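You operate a simulated robot arm through the tools that you are given. There is no shell and no other tool. Be economical: measure what you need, move in short steps, check, and stop when the job is done.

You run a simulated two-armed robot. Do the job below in one go: nothing can be reset, and whatever is moved stays where it is left.

## Task
On the green mat, fold the key cloth in half, so that it is half as long.

Only the result counts: the job must be done as asked and must still hold three seconds after the hand-in. Knocking over, shifting, dropping, spilling or breaking anything else fails it. Flat cloth is picked up by pressing the open fingertips on it (5 to 10 N) and closing them slowly along it; thin cloth reads only 2 to 8 mm in the jaws.

## Robot
Two 7-joint arms with two-finger parallel grippers on one trunk, on a base that drives. Base frame: it is fixed to the floor where the robot stands at the start and does not move with it; the origin is under the middle of the robot, x ahead of it, y to its left, z up. Readings come in m, degrees, newtons and seconds.
The left shoulder is at the start at [0.07, 0.134, 1.026], the right one opposite. Places, roughly: green mat [0.5, 0.2, 0.7]. Payload 1.57 kg a hand.
The tool frame of a hand sits at the grasp point between the pads (the TCP): z along the fingers, y along the line on which they close. The tips reach 0.03 m beyond it. The gripper opens to 0.08 m. The fingers are 0.017 m wide and 0.012 m thick; the gripper's body (0.04 by 0.082 m) begins 0.08 m behind the TCP.
Orientation is told as [roll, pitch, yaw] about the base's x, y, z axes, in that order, counted from this pose: with the fingers straight down and closing along the base's y, the tool's x points along the base's -x, its y along +y and its z along -z.

## Interface
- The arms move only by the tool nudge_tool. It takes "left_motion", "right_motion" or both (then of equal length, played together; a hand with none holds still); each is a list of rows, each a list of 7 numbers: the finger opening in mm, from 0 to 80, then the shift along the tool's x, y, z in mm, then the turn, a rotation vector about the tool's x, y, z in degrees. In form: [[gripper, tx, ty, tz, wx, wy, wz], ...]. A call has 1 to 12 rows; each row shifts and turns the commanded pose from where the row before left it, along the tool's axes as they then stand. Each row takes 0.2 s and may step no farther than 0.05 m and 8.6 degrees from the row before; otherwise, or with a gripper value out of range, the whole call is refused. A pose out of reach is approached as far as the arm can. The call stops where the force on the tool passes 40 N (or 10 N more than at its start, if that is more) or the arm is blocked; 0.2 s more then pass. The fingers move at their own pace (about 0.153 m/s each) and stop on an object; they squeeze with about 40 N. The grip force told is the motor's: it shows also when the fingers shut on nothing. Time passes only in rows, and 0.2 s behind the last, so rows that do not move let the fingers close. The reply holds the time, the measured pose of the TCP, the force on the tool along the base axes, the opening and the grip force, in the units named above and with some noise.
- Cameras (640 x 400 px; columns grow to the right, rows downward): "scene" is now at [0.1231, -0.0145, 1.231]; the picture's right is [0.05, -1.00, 0.00], its down [-0.75, -0.04, -0.67] and it looks along [0.66, 0.03, -0.75] (base axes); focal length 264 px, centre (320, 200). "left" rides on the left gripper at [0.072, 0.007, -0.122] in its tool frame; the picture's right is [-0.09, 1.00, 0.00], its down [-0.84, -0.08, -0.54] and it looks along [-0.54, -0.05, 0.84] (tool axes); focal length 238 px, centre (320, 200). "right" rides on the right gripper at [0.072, -0.007, -0.122] in its tool frame; the picture's right is [0.09, 1.00, 0.00], its down [-0.84, 0.08, -0.54] and it looks along [-0.54, 0.05, 0.84] (tool axes); focal length 238 px, centre (320, 200). There is no depth. A picture from a camera that has moved, and an enlarged one, comes with that camera's place and axes in the base frame and with its lens. The place of the scene camera against the robot may be out by one fixed shift of up to 0.025 m in any direction.
- camera(camera): a new picture of that camera. It takes no simulated time.
- lift_body(by): slides the trunk up (or, below 0, down) by that many m; the arms and the scene camera ride with it, the base frame stays. It gives what a move gives, with no picture.
- steer(legs): drives the robot by 1 to 6 legs, each [ahead, left, turn to the left] in m, m and degrees, along the robot's own axes; the way and the turn of a leg run together, so that a leg with both is an arc; at most 1.5 m and 180 degrees a leg. The arms and the cameras ride along, it lands a little off, and it stops where it bumps. It gives what a move gives.
- turn_head(pan, tilt): turns the head with the scene camera to pan (to the left, within 86 degrees either way) and tilt (down, from -29 to 69), counted from straight ahead of the robot. It gives what a move gives.
- close_up(camera, box): a new picture of the part [left, top, right, bottom] of that camera's present view, enlarged. It takes no simulated time.
- job_done(): hands the job in; it is judged then, once.

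Work in short steps. Places have to be worked out from the pictures, the camera data and where the tool is seen: move nearer, look again, correct. Check each grasp and each placing, and mend what went wrong. You have 120 turns and 108 pictures in all, those below and enlarged ones among them. Open the grippers and draw the arms clear of the work before you hand the job in, unless the task says otherwise; then end with one line.

The tools are called after "Request:" as name(argument=value, ...) on one line, values as JSON. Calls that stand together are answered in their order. nudge_tool: Moves the arms, as the interface text tells. Its arguments: {"type":"object","properties":{"left_motion":{"type":"array"},"right_motion":{"type":"array"}},"required":[]} The other tools are called the same way: lift_body (by) slides the trunk up or down; steer (legs) drives the base; turn_head (pan, tilt) turns the head that bears the scene camera; camera (camera) takes a picture; close_up (camera, box) takes an enlarged picture of a part of a camera's view; job_done () hands the job in.

At the start:

```text
time: 0.0
left_ee_pos: [0.4824, 0.2396, 0.918]
left_tool_rot: [0.0, 0.0, 0.1]
left_force: [-0.1, -0.6, 0.5]
left_gripper_width: 0.0802
left_grip_force: 0.1
right_ee_pos: [0.446, -0.1538, 0.9855]
right_tool_rot: [0.0, 0.0, 0.1]
right_force: [-0.8, -0.4, 0.8]
right_gripper_width: 0.08
right_grip_force: 0.0
trunk travel left (down, up): [-0.6, 0.34]
robot x, y, heading: [0.0002, 0.0026, -0.1]
head pan, tilt: [2.8, 48.3]
```

scene: 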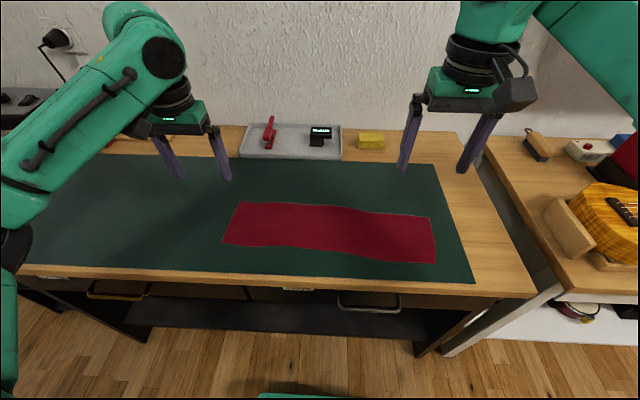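
right: 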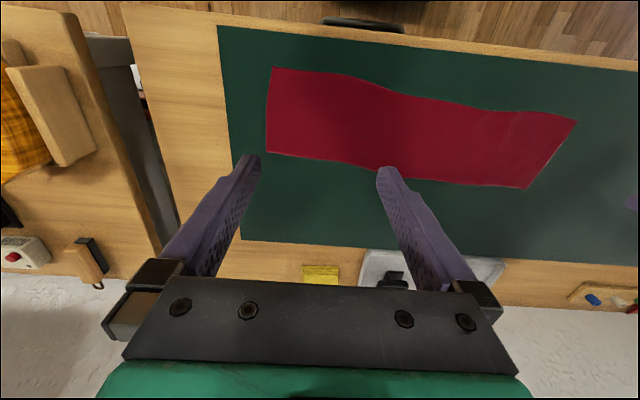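
left: 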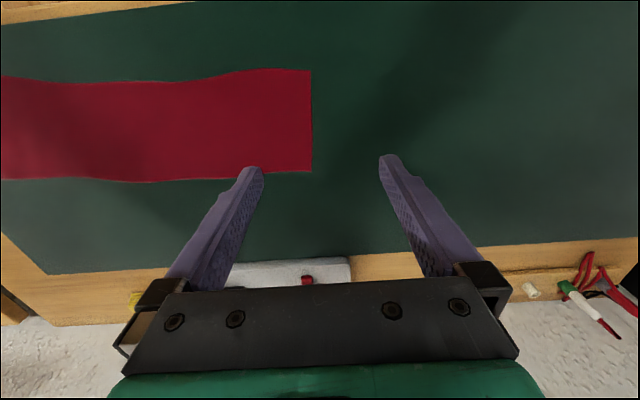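

The cloth runs along y: left end near [0.43–0.58, 0.225], right end near [0.41–0.55, -0.25]. I plan to grip both right-end corners with the robot turned left, so first I look down to check base clearance.

Request:
turn_head(pan=-20, tilt=69)

Request:
camera(camera="scene")

```text
time: 0.9
left_ee_pos: [0.4822, 0.2415, 0.9171]
left_tool_rot: [-0.1, 0.0, 0.1]
left_force: [-0.1, -0.1, 0.0]
left_gripper_width: 0.08
left_grip_force: 0.1
right_ee_pos: [0.4454, -0.1543, 0.9871]
right_tool_rot: [0.0, 0.0, 0.0]
right_force: [1.0, 0.1, -0.1]
right_gripper_width: 0.0801
right_grip_force: 0.0
trunk travel left (down, up): [-0.6, 0.34]
robot x, y, heading: [0.0022, 0.0021, 0.0]
head pan, tilt: [-20.0, 68.8]
```

```text
104 pictures are left
camera scene: at [0.0973, -0.0373, 1.2068], right [-0.34, -0.94, 0.0], down [-0.88, 0.32, -0.36], along [0.34, -0.12, -0.93], focal length 264 px, centre (320, 200)
```

scene: 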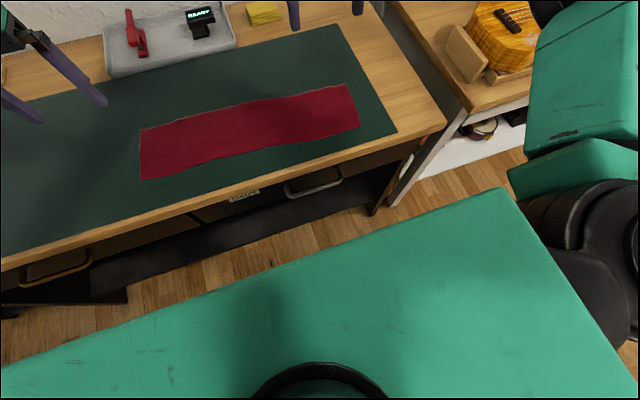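

The torso front is near x≈0.15 and the table edge near 0.34. I turn in place about 42° to the left, then drive toward the right end.

Request:
steer(legs=[[0, 0, 42]])

```text
time: 3.2
left_ee_pos: [0.2006, 0.5006, 0.9167]
left_tool_rot: [0.1, 0.0, 41.7]
left_force: [0.6, 0.0, 0.1]
left_gripper_width: 0.08
left_grip_force: 0.0
right_ee_pos: [0.4352, 0.1815, 0.9878]
right_tool_rot: [0.0, -0.1, 41.7]
right_force: [-0.3, -0.4, -0.3]
right_gripper_width: 0.0798
right_grip_force: 0.1
trunk travel left (down, up): [-0.6, 0.34]
robot x, y, heading: [-0.004, -0.0007, 41.4]
head pan, tilt: [-20.0, 68.8]
```

The turn was clean. I now drive 0.52 m along base -y.

Request:
steer(legs=[[-0.344, -0.39, 0]])

Request:
turn_head(pan=-10, tilt=50)

Request:
camera(camera="scene")

Request:
camera(camera="right")

Request:
camera(camera="left")

```text
time: 6.2
left_ee_pos: [0.205, -0.0123, 0.9176]
left_tool_rot: [0.0, 0.0, 41.8]
left_force: [-0.4, 1.1, 0.3]
left_gripper_width: 0.0799
left_grip_force: 0.2
right_ee_pos: [0.44, -0.3297, 0.9876]
right_tool_rot: [0.0, 0.0, 41.9]
right_force: [0.1, 0.1, -0.7]
right_gripper_width: 0.08
right_grip_force: 0.0
trunk travel left (down, up): [-0.6, 0.34]
robot x, y, heading: [0.0043, -0.513, 41.9]
head pan, tilt: [-20.0, 68.8]
```

```text
time: 7.0
left_ee_pos: [0.2043, -0.0122, 0.917]
left_tool_rot: [0.0, 0.1, 41.9]
left_force: [-0.3, -0.2, 0.2]
left_gripper_width: 0.0801
left_grip_force: 0.1
right_ee_pos: [0.4399, -0.3299, 0.9864]
right_tool_rot: [0.0, 0.1, 41.8]
right_force: [0.2, 0.5, 0.5]
right_gripper_width: 0.0801
right_grip_force: 0.1
trunk travel left (down, up): [-0.6, 0.34]
robot x, y, heading: [0.0055, -0.51, 42.0]
head pan, tilt: [-10.0, 50.0]
```

```text
103 pictures are left
camera scene: at [0.1032, -0.4574, 1.2287], right [0.53, -0.85, 0.0], down [-0.65, -0.41, -0.64], along [0.55, 0.34, -0.77], focal length 264 px, centre (320, 200)
```

scene: 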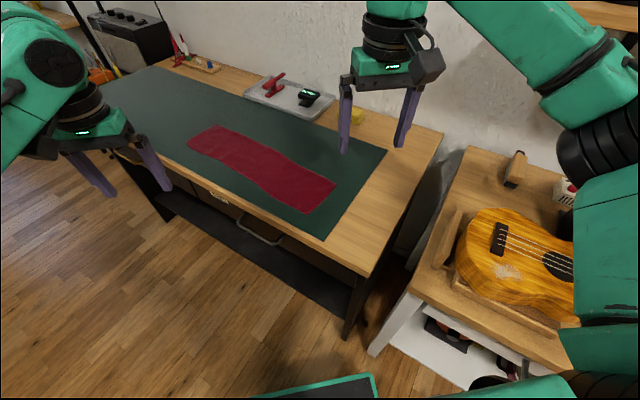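

```text
102 pictures are left
camera right: at [0.3912, -0.3822, 1.1089], right [-0.73, 0.68, 0.0], down [0.57, 0.62, 0.54], along [0.37, 0.4, -0.84], focal length 238 px, centre (320, 200)
```

right: 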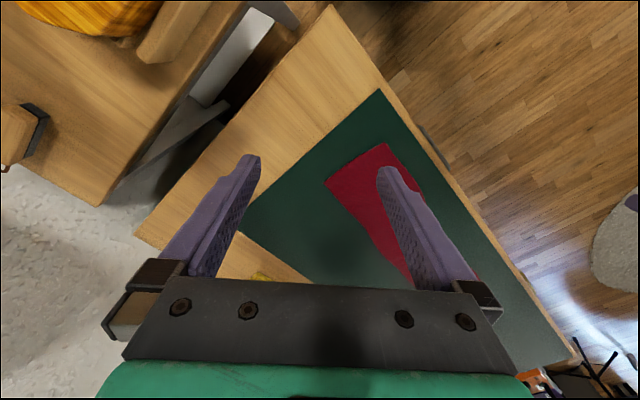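

```text
101 pictures are left
camera left: at [0.1464, -0.0546, 1.0393], right [-0.6, 0.8, 0.0], down [0.67, 0.5, 0.54], along [0.43, 0.32, -0.84], focal length 238 px, centre (320, 200)
```

left: 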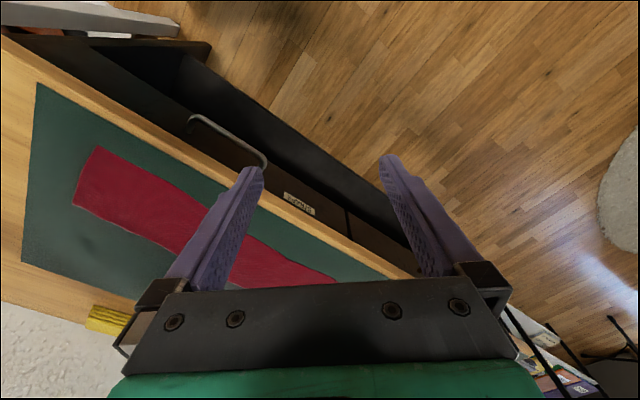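

The views agree best with the cloth surface lying a bit higher than nominal, at z≈0.72–0.74. That puts the corners near C(0.52,-0.23) and D(0.395,-0.22). I bring both hands to hover over them at z≈0.84.

Request:
nudge_tool(left_motion=[[40, -2.5, -35.2, 9.6, 0, 0, 0], [40, -2.5, -35.2, 9.6, 0, 0, 0], [40, -2.5, -35.2, 9.6, 0, 0, 0], [40, -2.5, -35.2, 9.6, 0, 0, 0], [40, -2.5, -35.2, 9.6, 0, 0, 0], [40, -2.5, -35.2, 9.6, 0, 0, 0], [40, -2.5, -35.2, 9.6, 0, 0, 0], [40, -2.5, -35.2, 9.6, 0, 0, 0]], right_motion=[[40, -15.5, 4.1, 18.4, 0, 0, 0], [40, -15.5, 4.1, 18.4, 0, 0, 0], [40, -15.5, 4.1, 18.4, 0, 0, 0], [40, -15.5, 4.1, 18.4, 0, 0, 0], [40, -15.5, 4.1, 18.4, 0, 0, 0], [40, -15.5, 4.1, 18.4, 0, 0, 0], [40, -15.5, 4.1, 18.4, 0, 0, 0], [40, -15.5, 4.1, 18.4, 0, 0, 0]])

Request:
camera(camera="scene")

Request:
camera(camera="right")

Request:
camera(camera="left")

```text
time: 8.8
left_ee_pos: [0.4087, -0.2077, 0.8384]
left_tool_rot: [0.1, 0.1, 42.0]
left_force: [0.2, -1.1, -0.6]
left_gripper_width: 0.0402
left_grip_force: 0.1
right_ee_pos: [0.5121, -0.2255, 0.8408]
right_tool_rot: [0.1, 0.0, 41.9]
right_force: [1.0, -0.5, -0.4]
right_gripper_width: 0.0401
right_grip_force: 0.0
trunk travel left (down, up): [-0.6, 0.34]
robot x, y, heading: [0.0073, -0.5135, 41.9]
head pan, tilt: [-10.0, 50.0]
```

```text
100 pictures are left
camera scene: at [0.1047, -0.4577, 1.2286], right [0.53, -0.85, 0.0], down [-0.65, -0.4, -0.64], along [0.54, 0.34, -0.77], focal length 264 px, centre (320, 200)
```

scene: 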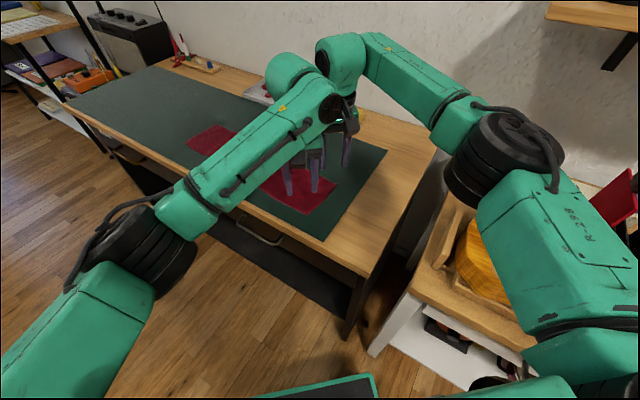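

```text
99 pictures are left
camera right: at [0.4635, -0.2775, 0.9614], right [-0.73, 0.68, 0.0], down [0.57, 0.62, 0.54], along [0.37, 0.4, -0.84], focal length 238 px, centre (320, 200)
```

right: 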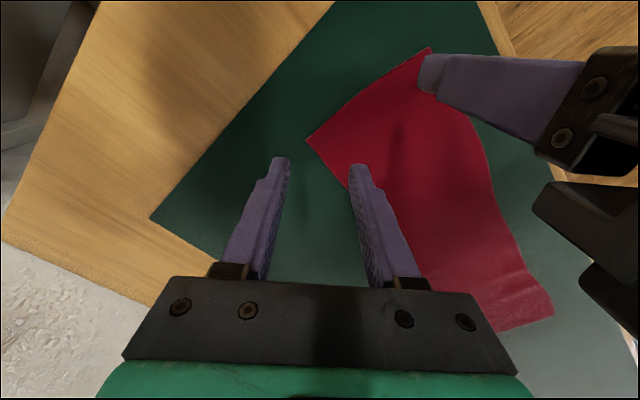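

```text
98 pictures are left
camera left: at [0.3514, -0.2507, 0.9611], right [-0.6, 0.8, 0.0], down [0.68, 0.5, 0.54], along [0.43, 0.32, -0.84], focal length 238 px, centre (320, 200)
```

left: 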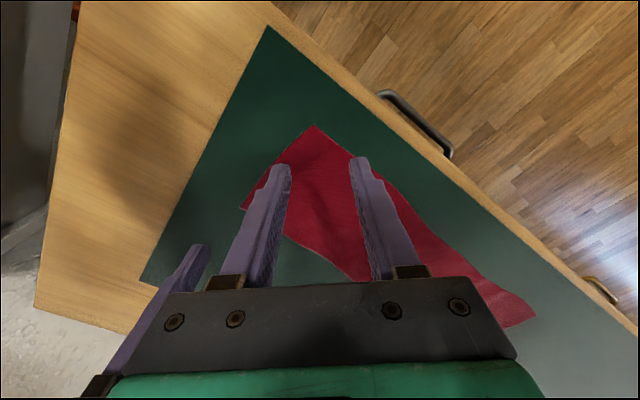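

Triangulating from both wrist cameras gives C≈(0.529,-0.230), D≈(0.401,-0.218) and a surface at z≈0.735. I set the fingers to 24 mm, shift slightly inward and go down 60 mm.

Request:
nudge_tool(left_motion=[[24, -3.8, -0.3, 0, 0, 0, 0], [24, -3.8, -0.3, 0, 0, 0, 0], [24, -3.8, -0.4, 10, 0, 0, 0], [24, 0, 0, 16, 0, 0, 0], [24, 0, 0, 16, 0, 0, 0], [24, 0, 0, 16, 0, 0, 0]], right_motion=[[24, -3.5, 3.8, 0, 0, 0, 0], [24, -3.5, 3.8, 0, 0, 0, 0], [24, -3.5, 3.9, 12, 0, 0, 0], [24, 0, 0, 16, 0, 0, 0], [24, 0, 0, 16, 0, 0, 0], [24, 0, 0, 16, 0, 0, 0]])

Request:
camera(camera="right")

Request:
camera(camera="left")

```text
time: 10.2
left_ee_pos: [0.4178, -0.2017, 0.7821]
left_tool_rot: [-0.1, -0.1, 41.8]
left_force: [0.1, -0.1, 0.6]
left_gripper_width: 0.0241
left_grip_force: 0.1
right_ee_pos: [0.51, -0.2076, 0.7781]
right_tool_rot: [0.0, -0.1, 41.9]
right_force: [0.3, 0.7, -0.4]
right_gripper_width: 0.0241
right_grip_force: 0.1
trunk travel left (down, up): [-0.6, 0.34]
robot x, y, heading: [0.0052, -0.5121, 41.8]
head pan, tilt: [-10.0, 50.0]
```

```text
97 pictures are left
camera right: at [0.4618, -0.2606, 0.9007], right [-0.73, 0.68, 0.0], down [0.57, 0.62, 0.54], along [0.37, 0.4, -0.84], focal length 238 px, centre (320, 200)
```

right: 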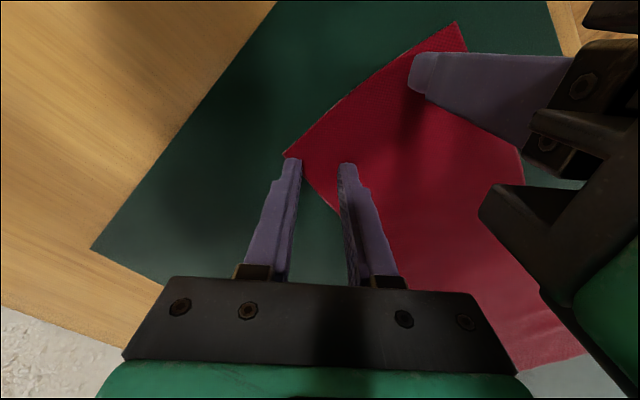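

```text
96 pictures are left
camera left: at [0.3592, -0.2449, 0.9044], right [-0.6, 0.8, 0.0], down [0.67, 0.5, 0.54], along [0.43, 0.32, -0.84], focal length 238 px, centre (320, 200)
```

left: 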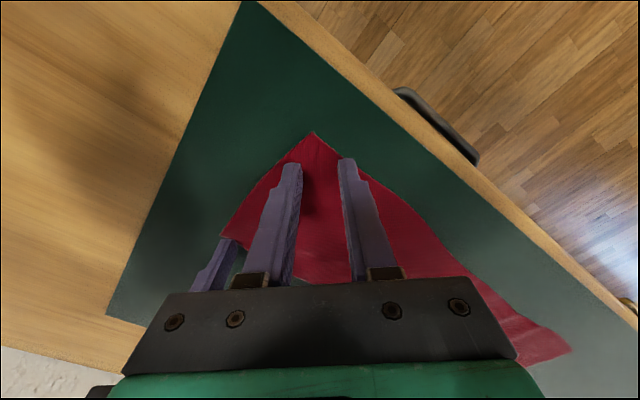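

The corners hold up at the same spots. I narrow the fingers to 18 mm, shift the right hand 5 mm inward and the left slightly toward D, and go down another 8–12 mm.

Request:
nudge_tool(left_motion=[[18, 2, 2, 0, 0, 0, 0], [18, 0, 0, 6, 0, 0, 0], [18, 0, 0, 6, 0, 0, 0]], right_motion=[[18, 0, 5, 0, 0, 0, 0], [18, 0, 0, 4, 0, 0, 0], [18, 0, 0, 4, 0, 0, 0]])

Request:
camera(camera="right")

Request:
camera(camera="left")

```text
time: 11.0
left_ee_pos: [0.4131, -0.2031, 0.7746]
left_tool_rot: [-0.2, -0.3, 41.9]
left_force: [3.0, 4.2, 16.0]
left_gripper_width: 0.0181
left_grip_force: 0.0
right_ee_pos: [0.5053, -0.2049, 0.7734]
right_tool_rot: [0.0, -0.3, 41.9]
right_force: [3.3, 0.5, 12.2]
right_gripper_width: 0.0186
right_grip_force: 0.4
trunk travel left (down, up): [-0.6, 0.34]
robot x, y, heading: [0.0077, -0.5148, 42.0]
head pan, tilt: [-10.0, 50.0]
```

```text
95 pictures are left
camera right: at [0.4565, -0.2573, 0.8961], right [-0.73, 0.68, 0.0], down [0.57, 0.61, 0.55], along [0.37, 0.4, -0.84], focal length 238 px, centre (320, 200)
```

right: 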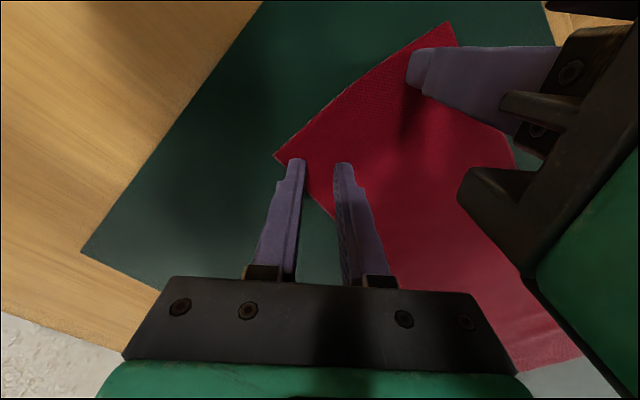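

```text
94 pictures are left
camera left: at [0.3549, -0.2455, 0.8962], right [-0.6, 0.8, 0.0], down [0.67, 0.5, 0.55], along [0.44, 0.33, -0.84], focal length 238 px, centre (320, 200)
```

left: 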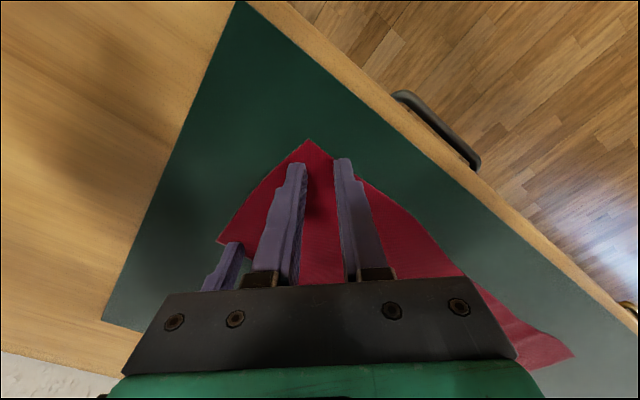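

Both fingertips now rest on the cloth; contact puts its surface near z≈0.744. I ease off to about 8 N and close slowly.

Request:
nudge_tool(left_motion=[[18, 0, 0, -2, 0, 0, 0], [16, 0, 0, 0, 0, 0, 0], [14, 0, 0, 0, 0, 0, 0], [12, 0, 0, 0, 0, 0, 0], [10, 0, 0, 0, 0, 0, 0], [8, 0, 0, 0, 0, 0, 0], [6, 0, 0, 0, 0, 0, 0], [4, 0, 0, 0, 0, 0, 0], [2, 0, 0, 0, 0, 0, 0], [0, 0, 0, 0, 0, 0, 0], [0, 0, 0, 0, 0, 0, 0]], right_motion=[[18, 0, 0, -1, 0, 0, 0], [16, 0, 0, 0, 0, 0, 0], [14, 0, 0, 0, 0, 0, 0], [12, 0, 0, 0, 0, 0, 0], [10, 0, 0, 0, 0, 0, 0], [8, 0, 0, 0, 0, 0, 0], [6, 0, 0, 0, 0, 0, 0], [4, 0, 0, 0, 0, 0, 0], [2, 0, 0, 0, 0, 0, 0], [0, 0, 0, 0, 0, 0, 0], [0, 0, 0, 0, 0, 0, 0]])

Request:
camera(camera="right")

Request:
camera(camera="left")

```text
time: 13.4
left_ee_pos: [0.4122, -0.2037, 0.7749]
left_tool_rot: [0.1, -0.2, 41.8]
left_force: [0.4, 0.8, 10.5]
left_gripper_width: 0.0
left_grip_force: 20.8
right_ee_pos: [0.5043, -0.2056, 0.7755]
right_tool_rot: [0.0, -0.2, 42.0]
right_force: [0.8, -1.4, 12.9]
right_gripper_width: 0.0002
right_grip_force: 22.3
trunk travel left (down, up): [-0.6, 0.34]
robot x, y, heading: [0.005, -0.5147, 42.0]
head pan, tilt: [-10.0, 50.0]
```

```text
93 pictures are left
camera right: at [0.456, -0.2582, 0.8962], right [-0.73, 0.68, 0.0], down [0.57, 0.62, 0.54], along [0.37, 0.4, -0.84], focal length 238 px, centre (320, 200)
```

right: 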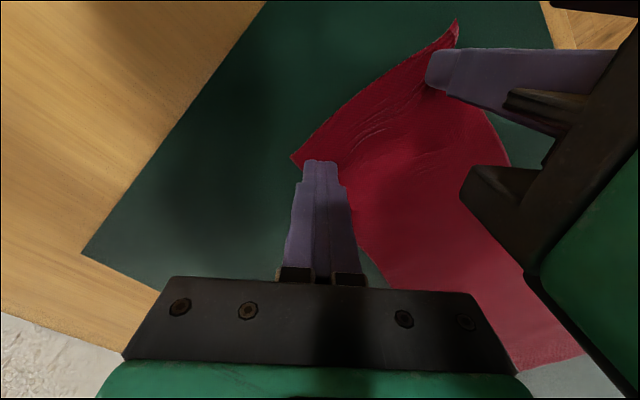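

```text
92 pictures are left
camera left: at [0.354, -0.2463, 0.8966], right [-0.6, 0.8, 0.0], down [0.67, 0.5, 0.54], along [0.44, 0.32, -0.84], focal length 238 px, centre (320, 200)
```

left: 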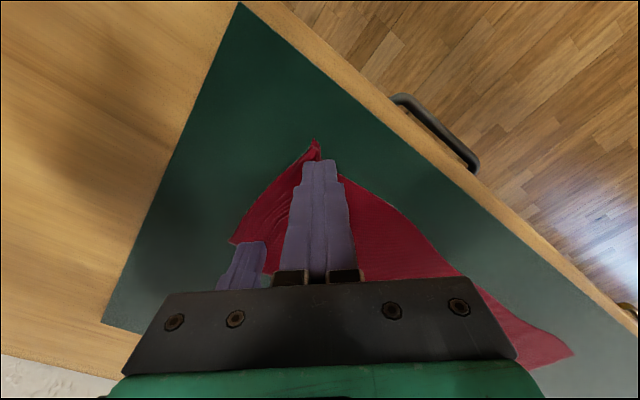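

The widths read 0, so nothing is in the jaws although the cloth moved. I lift 12 mm to see whether anything is held.

Request:
nudge_tool(left_motion=[[0, 0, 0, -8, 0, 0, 0], [0, 0, 0, -8, 0, 0, 0]], right_motion=[[0, 0, 0, -8, 0, 0, 0], [0, 0, 0, -8, 0, 0, 0]])

Request:
camera(camera="right")

Request:
camera(camera="left")

```text
time: 14.0
left_ee_pos: [0.4121, -0.2022, 0.7871]
left_tool_rot: [0.0, 0.0, 41.9]
left_force: [-0.7, 0.4, -0.5]
left_gripper_width: 0.0001
left_grip_force: 21.0
right_ee_pos: [0.5069, -0.2048, 0.7877]
right_tool_rot: [0.1, 0.0, 41.9]
right_force: [-0.1, 0.5, -0.3]
right_gripper_width: 0.0
right_grip_force: 20.7
trunk travel left (down, up): [-0.6, 0.34]
robot x, y, heading: [0.0039, -0.5135, 41.8]
head pan, tilt: [-10.0, 50.0]
```

```text
91 pictures are left
camera right: at [0.4583, -0.2569, 0.9108], right [-0.73, 0.68, 0.0], down [0.57, 0.62, 0.54], along [0.37, 0.4, -0.84], focal length 238 px, centre (320, 200)
```

right: 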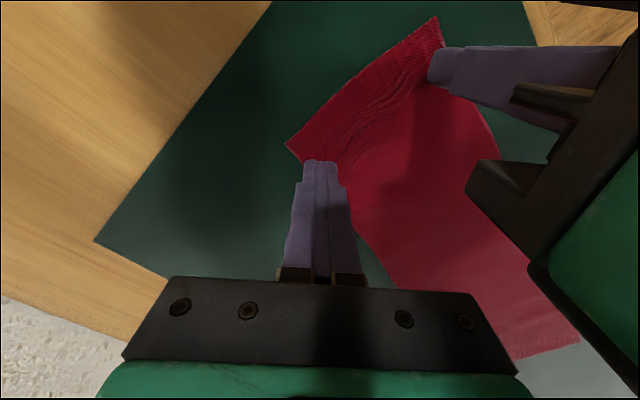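

```text
90 pictures are left
camera left: at [0.3548, -0.2445, 0.9104], right [-0.6, 0.8, 0.0], down [0.67, 0.5, 0.54], along [0.43, 0.32, -0.84], focal length 238 px, centre (320, 200)
```

left: 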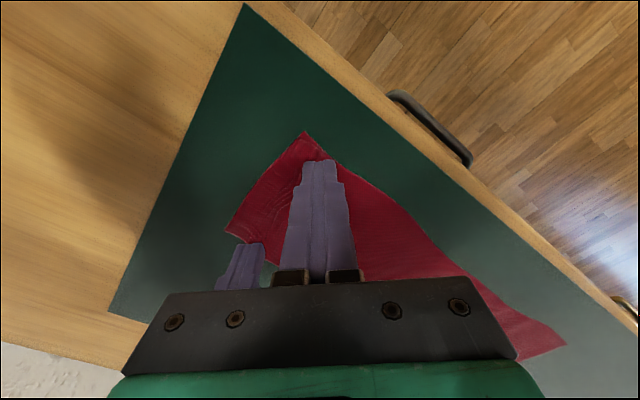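

Nothing was held, so the jaws need a wider opening to buckle up a fold. I try the right hand alone: open to 44 mm on the cloth, press gently, close slowly. The left hand moves clear.

Request:
nudge_tool(left_motion=[[20, 10, 10, -15, 0, 0, 0], [20, 10, 15, -15, 0, 0, 0], [20, 10, 15, -15, 0, 0, 0], [20, 0, 0, 0, 0, 0, 0], [20, 0, 0, 0, 0, 0, 0]], right_motion=[[20, 0, 0, 0, 0, 0, 0], [44, 0, 4, 0, 0, 0, 0], [44, 0, 0, 5, 0, 0, 0], [44, 0, 0, 5, 0, 0, 0], [44, 0, 0, 4, 0, 0, 0]])

Request:
camera(camera="right")

```text
time: 15.2
left_ee_pos: [0.3644, -0.1917, 0.8346]
left_tool_rot: [0.1, 0.0, 41.9]
left_force: [-0.1, 0.6, 0.3]
left_gripper_width: 0.0199
left_grip_force: 0.0
right_ee_pos: [0.5053, -0.2, 0.7748]
right_tool_rot: [0.1, 0.0, 41.9]
right_force: [0.3, 0.4, 1.4]
right_gripper_width: 0.0439
right_grip_force: 0.5
trunk travel left (down, up): [-0.6, 0.34]
robot x, y, heading: [0.0056, -0.5158, 41.7]
head pan, tilt: [-10.0, 50.0]
```

```text
89 pictures are left
camera right: at [0.4564, -0.2535, 0.8966], right [-0.73, 0.68, 0.0], down [0.57, 0.62, 0.54], along [0.37, 0.4, -0.84], focal length 238 px, centre (320, 200)
```

right: 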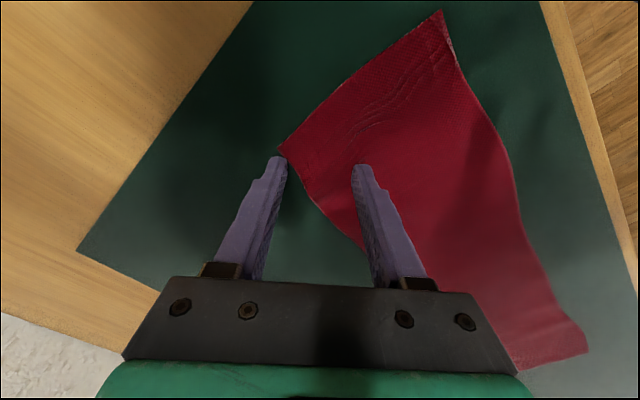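

The outer finger is just off the corner. I lift a bit, shift 10 mm inward both ways, and press.

Request:
nudge_tool(right_motion=[[44, 0, 0, -5, 0, 0, 0], [44, 8, 9, 0, 0, 0, 0], [44, 0, 0, 5, 0, 0, 0], [44, 0, 0, 2, 0, 0, 0]])

Request:
camera(camera="right")

```text
time: 16.2
left_ee_pos: [0.3638, -0.1927, 0.8362]
left_tool_rot: [-0.1, 0.0, 41.9]
left_force: [0.2, 0.4, -0.4]
left_gripper_width: 0.0202
left_grip_force: 0.0
right_ee_pos: [0.4932, -0.1996, 0.7745]
right_tool_rot: [0.0, -0.1, 41.9]
right_force: [3.7, -0.4, 10.4]
right_gripper_width: 0.0444
right_grip_force: 0.1
trunk travel left (down, up): [-0.6, 0.34]
robot x, y, heading: [0.0071, -0.5165, 41.9]
head pan, tilt: [-10.0, 50.0]
```

```text
88 pictures are left
camera right: at [0.4435, -0.2523, 0.8962], right [-0.73, 0.68, 0.0], down [0.57, 0.61, 0.54], along [0.37, 0.4, -0.84], focal length 238 px, centre (320, 200)
```

right: 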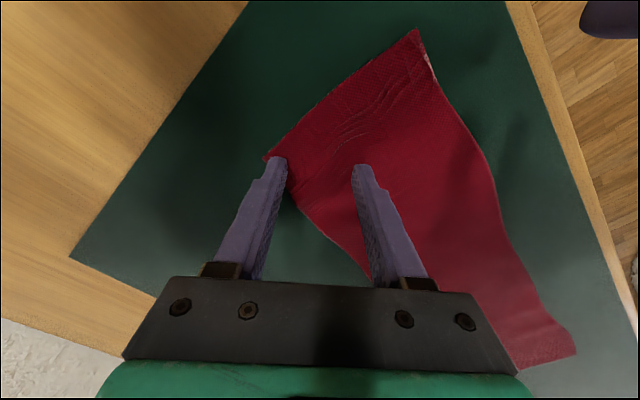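

Both tips are on the cloth at about 10 N. I close slowly.

Request:
nudge_tool(right_motion=[[40, 0, 0, -0.5, 0, 0, 0], [36, 0, 0, 0, 0, 0, 0], [32, 0, 0, 0, 0, 0, 0], [28, 0, 0, 0, 0, 0, 0], [24, 0, 0, 0, 0, 0, 0], [20, 0, 0, 0, 0, 0, 0], [16, 0, 0, 0, 0, 0, 0], [12, 0, 0, 0, 0, 0, 0], [8, 0, 0, 0, 0, 0, 0], [4, 0, 0, 0, 0, 0, 0], [0, 0, 0, 0, 0, 0, 0], [0, 0, 0, 0, 0, 0, 0]])

Request:
camera(camera="right")

```text
time: 18.8
left_ee_pos: [0.3639, -0.1937, 0.8351]
left_tool_rot: [0.0, -0.1, 41.9]
left_force: [-0.2, 0.0, -0.9]
left_gripper_width: 0.0197
left_grip_force: 0.0
right_ee_pos: [0.4918, -0.1989, 0.7747]
right_tool_rot: [0.1, -0.1, 42.0]
right_force: [3.3, -2.1, 12.7]
right_gripper_width: 0.0022
right_grip_force: 23.7
trunk travel left (down, up): [-0.6, 0.34]
robot x, y, heading: [0.0092, -0.5162, 41.7]
head pan, tilt: [-10.0, 50.0]
```

```text
87 pictures are left
camera right: at [0.4433, -0.2527, 0.8963], right [-0.73, 0.68, 0.0], down [0.57, 0.62, 0.54], along [0.37, 0.4, -0.84], focal length 238 px, centre (320, 200)
```

right: 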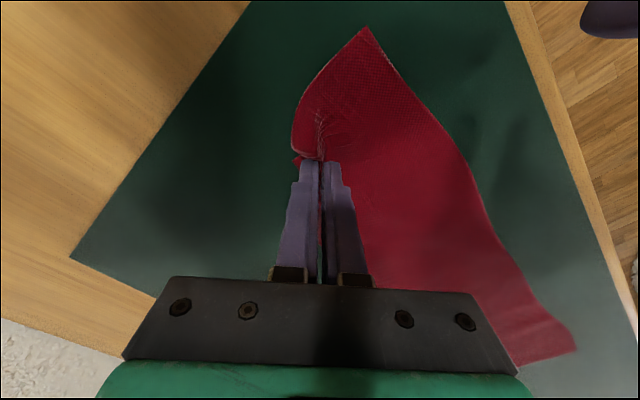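

The right hand holds cloth (2.2 mm, visible between the pads). I lift it 20 mm and look at how the D corner lies.

Request:
nudge_tool(right_motion=[[0, 0, 0, -10, 0, 0, 0], [0, 0, 0, -10, 0, 0, 0]])

Request:
camera(camera="right")

Request:
camera(camera="left")

```text
time: 19.4
left_ee_pos: [0.3654, -0.1914, 0.8349]
left_tool_rot: [0.0, 0.2, 41.9]
left_force: [-0.2, -0.4, -0.1]
left_gripper_width: 0.0198
left_grip_force: 0.1
right_ee_pos: [0.4922, -0.1992, 0.7934]
right_tool_rot: [0.0, 0.0, 41.9]
right_force: [-0.1, 0.7, 0.6]
right_gripper_width: 0.0024
right_grip_force: 23.9
trunk travel left (down, up): [-0.6, 0.34]
robot x, y, heading: [0.0022, -0.513, 42.1]
head pan, tilt: [-10.0, 50.0]
```

```text
86 pictures are left
camera right: at [0.4439, -0.2516, 0.9161], right [-0.73, 0.68, 0.0], down [0.57, 0.62, 0.54], along [0.37, 0.4, -0.84], focal length 238 px, centre (320, 200)
```

right: 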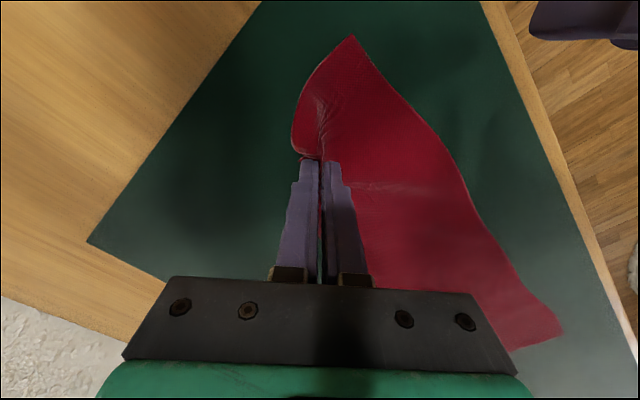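

```text
85 pictures are left
camera left: at [0.3065, -0.2344, 0.9575], right [-0.6, 0.8, 0.0], down [0.67, 0.5, 0.54], along [0.43, 0.32, -0.84], focal length 238 px, centre (320, 200)
```

left: 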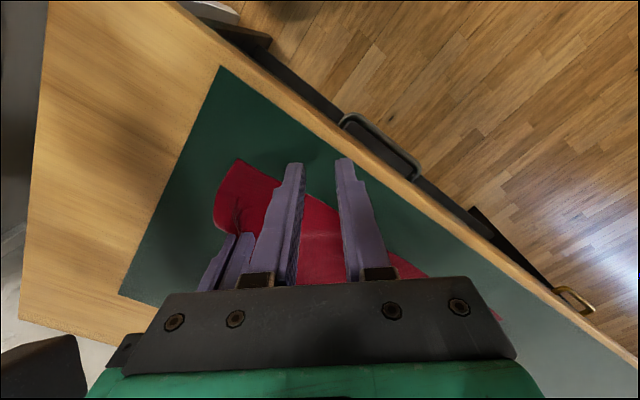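

D has swung to about (0.42,-0.24), and the hands would crowd each other there. A single grip in the middle of the end edge, closing along y, is cleaner. I lower and reopen while pressing so the cloth spreads back out.

Request:
nudge_tool(right_motion=[[0, 0, 0, 10, 0, 0, 0], [0, 0, 0, 9, 0, 0, 0], [6, 0, 0, 0, 0, 0, 0], [12, 0, 0, 0, 0, 0, 0], [18, 0, 0, 0, 0, 0, 0], [24, 0, 0, 0, 0, 0, 0], [30, 0, 0, 0, 0, 0, 0], [36, 0, 0, 0, 0, 0, 0], [42, 0, 0, 0, 0, 0, 0], [46, 0, 0, 0, 0, 0, 0], [46, 0, 0, -20, 0, 0, 0], [46, 0, 0, -40, 0, 0, 0]])

Request:
camera(camera="right")

```text
time: 22.0
left_ee_pos: [0.3647, -0.1922, 0.8358]
left_tool_rot: [0.0, 0.0, 41.8]
left_force: [-0.9, -0.3, -0.9]
left_gripper_width: 0.0198
left_grip_force: 0.0
right_ee_pos: [0.4914, -0.2007, 0.8337]
right_tool_rot: [0.0, 0.1, 41.9]
right_force: [0.4, 0.0, -0.6]
right_gripper_width: 0.0461
right_grip_force: 0.0
trunk travel left (down, up): [-0.6, 0.34]
robot x, y, heading: [0.0085, -0.5149, 41.8]
head pan, tilt: [-10.0, 50.0]
```

```text
84 pictures are left
camera right: at [0.4427, -0.2526, 0.9561], right [-0.73, 0.68, 0.0], down [0.57, 0.62, 0.54], along [0.37, 0.4, -0.84], focal length 238 px, centre (320, 200)
```

right: 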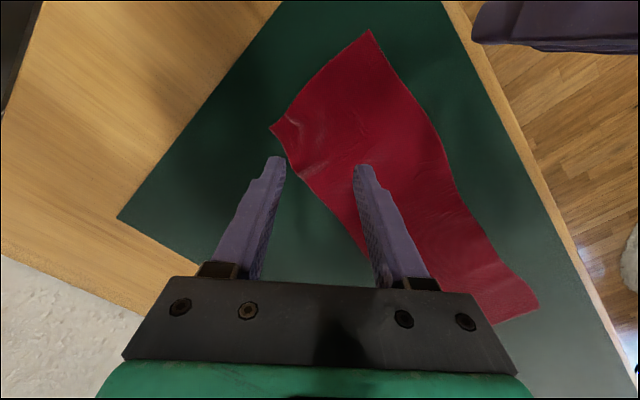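

The cloth relaxed well: C≈(0.515,-0.238), D≈(0.411,-0.236). I move the left arm well out of the way, then turn the right hand to yaw 0 over the middle of the end edge.

Request:
nudge_tool(left_motion=[[20, 0, 35, -20, 0, 0, 0], [20, 0, 35, -20, 0, 0, 0], [20, 0, 35, -10, 0, 0, 0], [20, 0, 35, 0, 0, 0, 0], [20, 0, 35, 0, 0, 0, 0]])

Request:
nudge_tool(right_motion=[[46, 11, 7, 0, 0, 0, 0], [46, 11, 7, 0, 0, 0, 0], [46, 0, 0, 0, 0, 0, 8.4], [46, 0, 0, 0, 0, 0, 8.4], [46, 0, 0, 0, 0, 0, 8.4], [46, 0, 0, 0, 0, 0, 8.4], [46, 0, 0, 0, 0, 0, 8.4]])

Request:
camera(camera="right")

```text
time: 23.2
left_ee_pos: [0.248, -0.0612, 0.884]
left_tool_rot: [-0.1, -0.1, 41.9]
left_force: [-0.2, 0.7, -0.3]
left_gripper_width: 0.0198
left_grip_force: 0.0
right_ee_pos: [0.493, -0.1996, 0.8348]
right_tool_rot: [-0.1, -0.1, 41.9]
right_force: [0.0, 0.9, -0.3]
right_gripper_width: 0.0458
right_grip_force: 0.1
trunk travel left (down, up): [-0.6, 0.34]
robot x, y, heading: [0.0061, -0.5124, 41.8]
head pan, tilt: [-10.0, 50.0]
```

```text
time: 24.8
left_ee_pos: [0.2488, -0.0621, 0.8836]
left_tool_rot: [0.0, 0.0, 41.8]
left_force: [0.4, 0.8, -0.1]
left_gripper_width: 0.0201
left_grip_force: 0.0
right_ee_pos: [0.467, -0.2042, 0.8331]
right_tool_rot: [0.0, 0.1, -0.2]
right_force: [0.4, 0.9, 0.2]
right_gripper_width: 0.046
right_grip_force: 0.1
trunk travel left (down, up): [-0.6, 0.34]
robot x, y, heading: [0.0077, -0.512, 41.7]
head pan, tilt: [-10.0, 50.0]
```

```text
83 pictures are left
camera right: at [0.395, -0.2089, 0.956], right [-0.09, 1.0, 0.0], down [0.84, 0.07, 0.54], along [0.54, 0.05, -0.84], focal length 238 px, centre (320, 200)
```

right: 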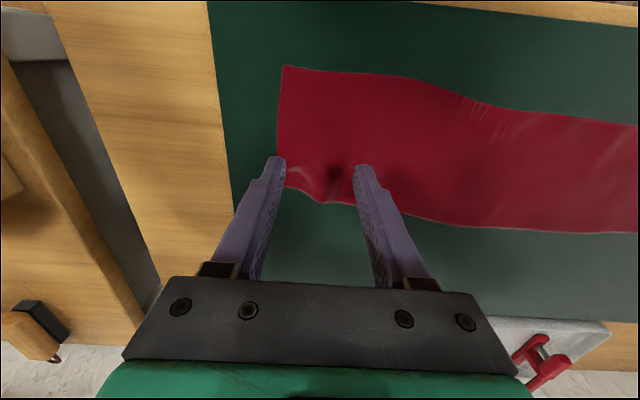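

The view is clear: edge mid at (0.465,-0.234). I shift 8 mm inward and lower to contact.

Request:
nudge_tool(right_motion=[[46, 0, 8, 0, 0, 0, 0], [46, 0, 0, 20, 0, 0, 0], [46, 0, 0, 20, 0, 0, 0], [46, 0, 0, 14, 0, 0, 0], [46, 0, 0, 4, 0, 0, 0], [46, 0, 0, 2, 0, 0, 0]])

Request:
camera(camera="right")

```text
time: 26.2
left_ee_pos: [0.249, -0.0617, 0.8845]
left_tool_rot: [0.0, 0.0, 41.8]
left_force: [0.2, -0.1, -0.1]
left_gripper_width: 0.0202
left_grip_force: 0.0
right_ee_pos: [0.4664, -0.1951, 0.7755]
right_tool_rot: [0.0, 0.0, -0.1]
right_force: [-0.5, -0.8, 0.3]
right_gripper_width: 0.046
right_grip_force: 0.1
trunk travel left (down, up): [-0.6, 0.34]
robot x, y, heading: [0.0074, -0.513, 41.8]
head pan, tilt: [-10.0, 50.0]
```

```text
82 pictures are left
camera right: at [0.3946, -0.2012, 0.8967], right [-0.09, 1.0, 0.0], down [0.84, 0.08, 0.54], along [0.54, 0.05, -0.84], focal length 238 px, centre (320, 200)
```

right: 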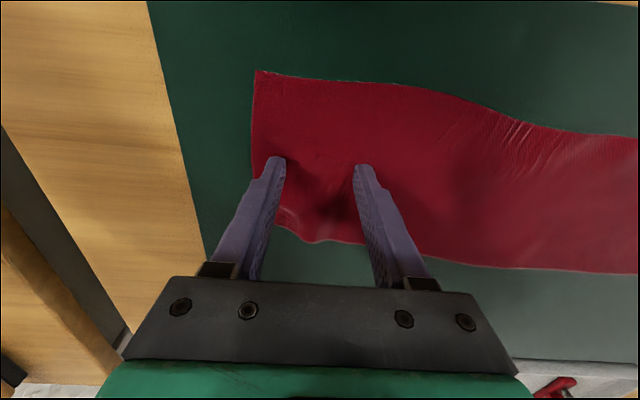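

Both tips are well placed with the outer one just inside the edge. I press about 2.5 mm and close slowly.

Request:
nudge_tool(right_motion=[[46, 0, -1, 2, 0, 0, 0], [42, 0, 0, 1.3, 0, 0, 0], [38, 0, 0, 0, 0, 0, 0], [34, 0, 0, 0, 0, 0, 0], [30, 0, 0, 0, 0, 0, 0], [26, 0, 0, 0, 0, 0, 0], [21, 0, 0, 0, 0, 0, 0], [16, 0, 0, 0, 0, 0, 0], [11, 0, 0, 0, 0, 0, 0], [6, 0, 0, 0, 0, 0, 0], [0, 0, 0, 0, 0, 0, 0], [0, 0, 0, 0, 0, 0, 0]])

Request:
camera(camera="right")

```text
time: 28.8
left_ee_pos: [0.2461, -0.0654, 0.8867]
left_tool_rot: [-0.1, -0.2, 42.0]
left_force: [-0.6, -0.5, 0.0]
left_gripper_width: 0.0201
left_grip_force: 0.0
right_ee_pos: [0.4643, -0.1983, 0.7743]
right_tool_rot: [0.2, -0.2, -0.1]
right_force: [0.8, -7.0, 27.3]
right_gripper_width: 0.0022
right_grip_force: 24.0
trunk travel left (down, up): [-0.6, 0.34]
robot x, y, heading: [0.0103, -0.5178, 42.2]
head pan, tilt: [-10.0, 50.0]
```

```text
81 pictures are left
camera right: at [0.3924, -0.2051, 0.896], right [-0.09, 1.0, 0.0], down [0.84, 0.07, 0.54], along [0.54, 0.05, -0.84], focal length 238 px, centre (320, 200)
```

right: 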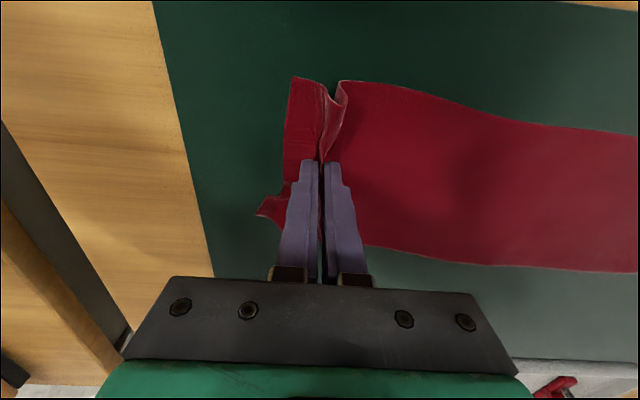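

The grip is solid but leaves a ~30 mm flap that would fold back on itself when turned over. I want the edge itself in the jaws, so I reopen while pressing and regrip with the outer finger just beyond the edge.

Request:
nudge_tool(right_motion=[[6, 0, 0, -2, 0, 0, 0], [12, 0, 0, -1, 0, 0, 0], [18, 0, 0, 0, 0, 0, 0], [24, 0, 0, 0, 0, 0, 0], [30, 0, 0, 0, 0, 0, 0], [36, 0, 0, 0, 0, 0, 0], [42, 0, 0, 0, 0, 0, 0], [48, 0, 0, 0, 0, 0, 0], [48, 0, 0, -10, 0, 0, 0], [48, 0, -20, -5, 0, 0, 0]])

Request:
camera(camera="right")

```text
time: 31.0
left_ee_pos: [0.2496, -0.0623, 0.8826]
left_tool_rot: [-0.1, 0.1, 41.9]
left_force: [0.1, -0.7, -0.1]
left_gripper_width: 0.0199
left_grip_force: 0.0
right_ee_pos: [0.4676, -0.2169, 0.7887]
right_tool_rot: [-0.1, 0.0, 0.0]
right_force: [0.3, 0.4, 0.2]
right_gripper_width: 0.0481
right_grip_force: 0.0
trunk travel left (down, up): [-0.6, 0.34]
robot x, y, heading: [0.0084, -0.5112, 42.2]
head pan, tilt: [-10.0, 50.0]
```

```text
80 pictures are left
camera right: at [0.3951, -0.2231, 0.9107], right [-0.09, 1.0, 0.0], down [0.84, 0.08, 0.54], along [0.54, 0.05, -0.84], focal length 238 px, centre (320, 200)
```

right: 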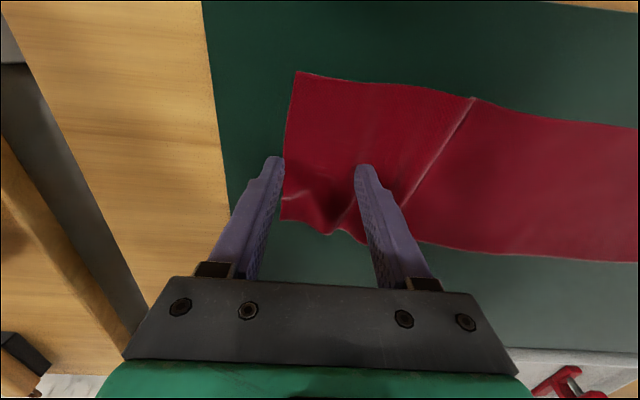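

Edge at y≈-0.243; the outer finger is nearly there. I shift 5 mm outward, lower and close slowly.

Request:
nudge_tool(right_motion=[[48, 0, -5, 7, 0, 0, 0], [48, 0, 0, 7, 0, 0, 0], [48, 0, 0, 2, 0, 0, 0], [44, 0, 0, 0.5, 0, 0, 0], [39, 0, 0, 0, 0, 0, 0], [34, 0, 0, 0, 0, 0, 0], [29, 0, 0, 0, 0, 0, 0], [24, 0, 0, 0, 0, 0, 0], [18, 0, 0, 0, 0, 0, 0], [12, 0, 0, 0, 0, 0, 0], [6, 0, 0, 0, 0, 0, 0], [0, 0, 0, 0, 0, 0, 0]])

Request:
camera(camera="right")

```text
time: 33.6
left_ee_pos: [0.2466, -0.0614, 0.8851]
left_tool_rot: [-0.1, -0.1, 41.8]
left_force: [-0.8, 0.3, 0.5]
left_gripper_width: 0.0198
left_grip_force: 0.1
right_ee_pos: [0.4656, -0.2207, 0.7737]
right_tool_rot: [0.2, -0.1, -0.1]
right_force: [0.5, 1.1, 16.0]
right_gripper_width: 0.003
right_grip_force: 24.2
trunk travel left (down, up): [-0.6, 0.34]
robot x, y, heading: [0.0051, -0.5119, 41.8]
head pan, tilt: [-10.0, 50.0]
```

```text
79 pictures are left
camera right: at [0.3931, -0.2277, 0.8962], right [-0.09, 1.0, 0.0], down [0.84, 0.08, 0.54], along [0.54, 0.05, -0.84], focal length 238 px, centre (320, 200)
```

right: 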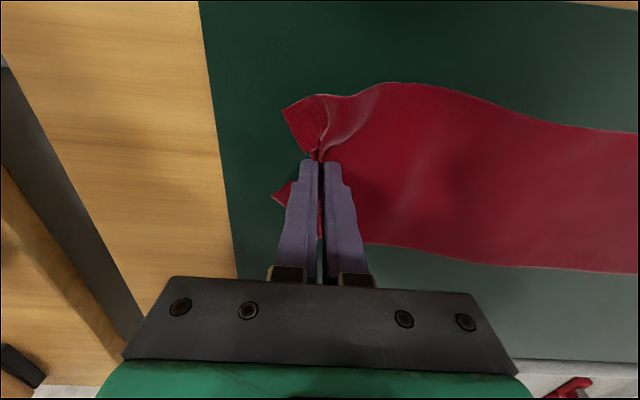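

The edge itself is pinched at mid-width (3 mm). Before carrying it over, I locate the far end in the scene camera.

Request:
nudge_tool(right_motion=[[0, 0, 10, -15, 0, 0, 0], [0, 0, 15, -15, 0, 0, 0], [0, 0, 20, -20, 0, 0, 0], [0, 0, 0, 0, 0, 0, 0]])

Request:
camera(camera="scene")

Request:
camera(camera="left")

Request:
camera(camera="right")

```text
time: 34.6
left_ee_pos: [0.2497, -0.0615, 0.8842]
left_tool_rot: [0.0, 0.0, 41.8]
left_force: [-0.5, 0.0, 0.1]
left_gripper_width: 0.0199
left_grip_force: 0.0
right_ee_pos: [0.4658, -0.1789, 0.8216]
right_tool_rot: [0.0, 0.0, -0.1]
right_force: [0.2, -0.9, -0.5]
right_gripper_width: 0.0027
right_grip_force: 24.3
trunk travel left (down, up): [-0.6, 0.34]
robot x, y, heading: [0.0048, -0.5156, 42.1]
head pan, tilt: [-10.0, 50.0]
```

```text
78 pictures are left
camera scene: at [0.1036, -0.458, 1.2287], right [0.53, -0.85, 0.0], down [-0.65, -0.4, -0.64], along [0.55, 0.34, -0.77], focal length 264 px, centre (320, 200)
```

scene: 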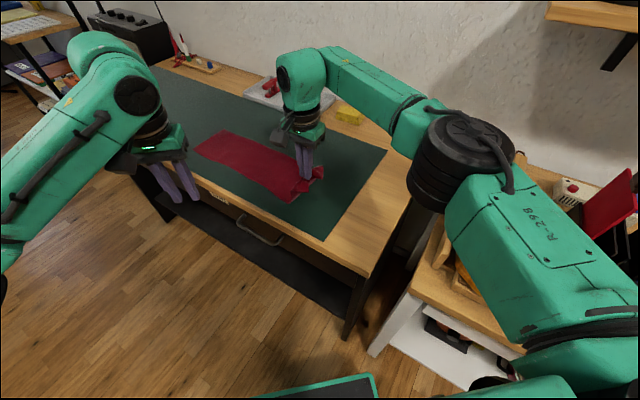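

```text
77 pictures are left
camera left: at [0.1909, -0.1044, 1.0065], right [-0.6, 0.8, 0.0], down [0.67, 0.5, 0.54], along [0.43, 0.32, -0.84], focal length 238 px, centre (320, 200)
```

left: 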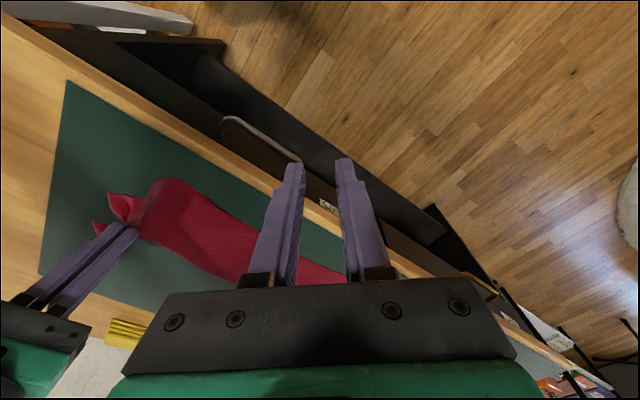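

```text
76 pictures are left
camera right: at [0.3945, -0.1837, 0.9438], right [-0.09, 1.0, 0.0], down [0.84, 0.08, 0.54], along [0.54, 0.05, -0.84], focal length 238 px, centre (320, 200)
```

right: 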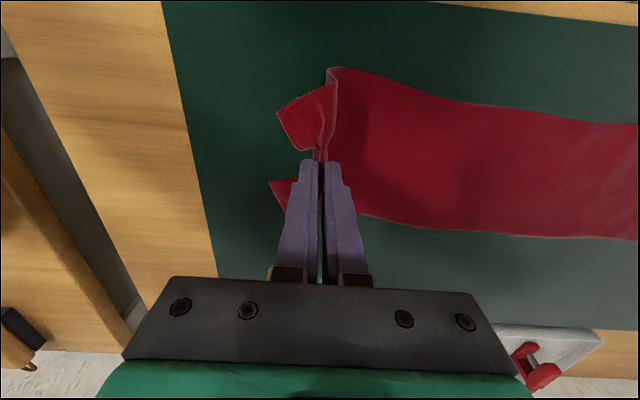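

I zoom in on the far end to locate it precisely.

Request:
close_up(camera="scene", box=[170, 100, 330, 200])

```text
4.00 times, centred on (250, 150) of scene
camera zoom: at [0.1036, -0.458, 1.2287], right [0.53, -0.85, 0.0], down [-0.65, -0.4, -0.64], along [0.55, 0.34, -0.77], focal length 1055 px, centre (600, 400)
```

zoom: 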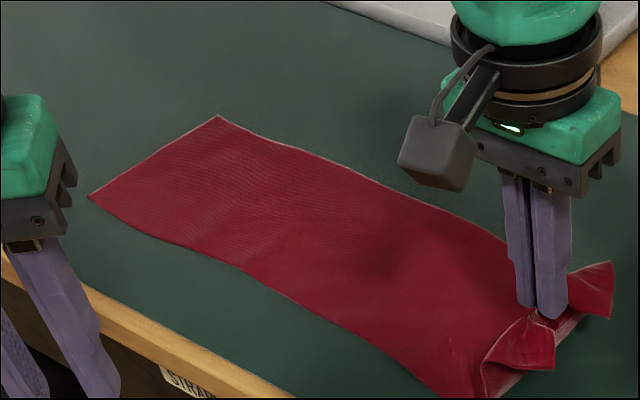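

The far end now sits near A≈(0.55,0.18), B≈(0.43,0.19) after correcting by the visible fingertip. I raise and swing the edge inward, then drive left to carry it over.

Request:
nudge_tool(right_motion=[[0, 0, 15, -12, 0, 0, 0], [0, 0, 15, -12, 0, 0, 0], [0, 0, 15, -12, 0, 0, 0], [0, 0, 15, -8, 0, 0, 0]])

Request:
steer(legs=[[0.16, 0.178, 0]])

Request:
camera(camera="right")

Request:
camera(camera="scene")

```text
time: 35.6
left_ee_pos: [0.2469, -0.0604, 0.8845]
left_tool_rot: [-0.1, 0.0, 41.9]
left_force: [0.0, 0.2, -0.3]
left_gripper_width: 0.0202
left_grip_force: 0.0
right_ee_pos: [0.4534, -0.1461, 0.8591]
right_tool_rot: [-0.1, -0.1, 0.0]
right_force: [0.3, 0.1, -0.2]
right_gripper_width: 0.0029
right_grip_force: 23.8
right hand out of reach, approached as far as the arm can: row 2, 3, 4
trunk travel left (down, up): [-0.6, 0.34]
robot x, y, heading: [0.0066, -0.5138, 42.0]
head pan, tilt: [-10.0, 50.0]
```

```text
time: 37.4
left_ee_pos: [0.2496, 0.1785, 0.8845]
left_tool_rot: [0.0, 0.0, 41.9]
left_force: [0.5, 0.0, -0.6]
left_gripper_width: 0.0203
left_grip_force: 0.1
right_ee_pos: [0.4554, 0.0936, 0.8585]
right_tool_rot: [0.0, 0.0, -0.1]
right_force: [0.1, 0.0, -1.0]
right_gripper_width: 0.0028
right_grip_force: 24.0
trunk travel left (down, up): [-0.6, 0.34]
robot x, y, heading: [0.0088, -0.2727, 41.7]
head pan, tilt: [-10.0, 50.0]
```

```text
74 pictures are left
camera right: at [0.3835, 0.0867, 0.9811], right [-0.09, 1.0, 0.0], down [0.84, 0.08, 0.54], along [0.54, 0.05, -0.84], focal length 238 px, centre (320, 200)
```

right: 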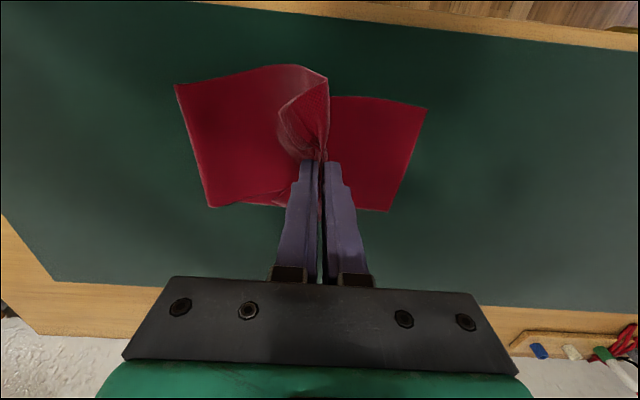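

```text
73 pictures are left
camera scene: at [0.1047, -0.2175, 1.2287], right [0.53, -0.85, 0.0], down [-0.65, -0.4, -0.64], along [0.55, 0.34, -0.77], focal length 264 px, centre (320, 200)
```

scene: 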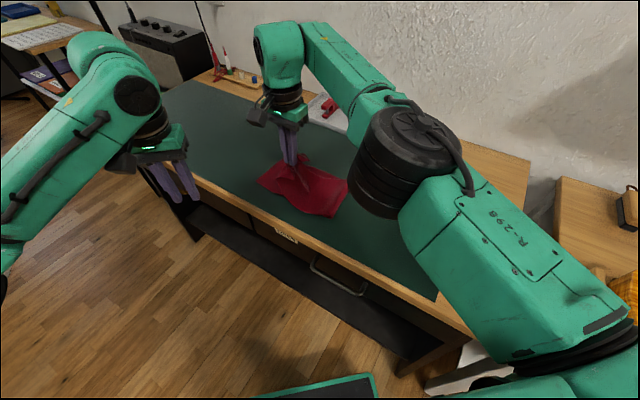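

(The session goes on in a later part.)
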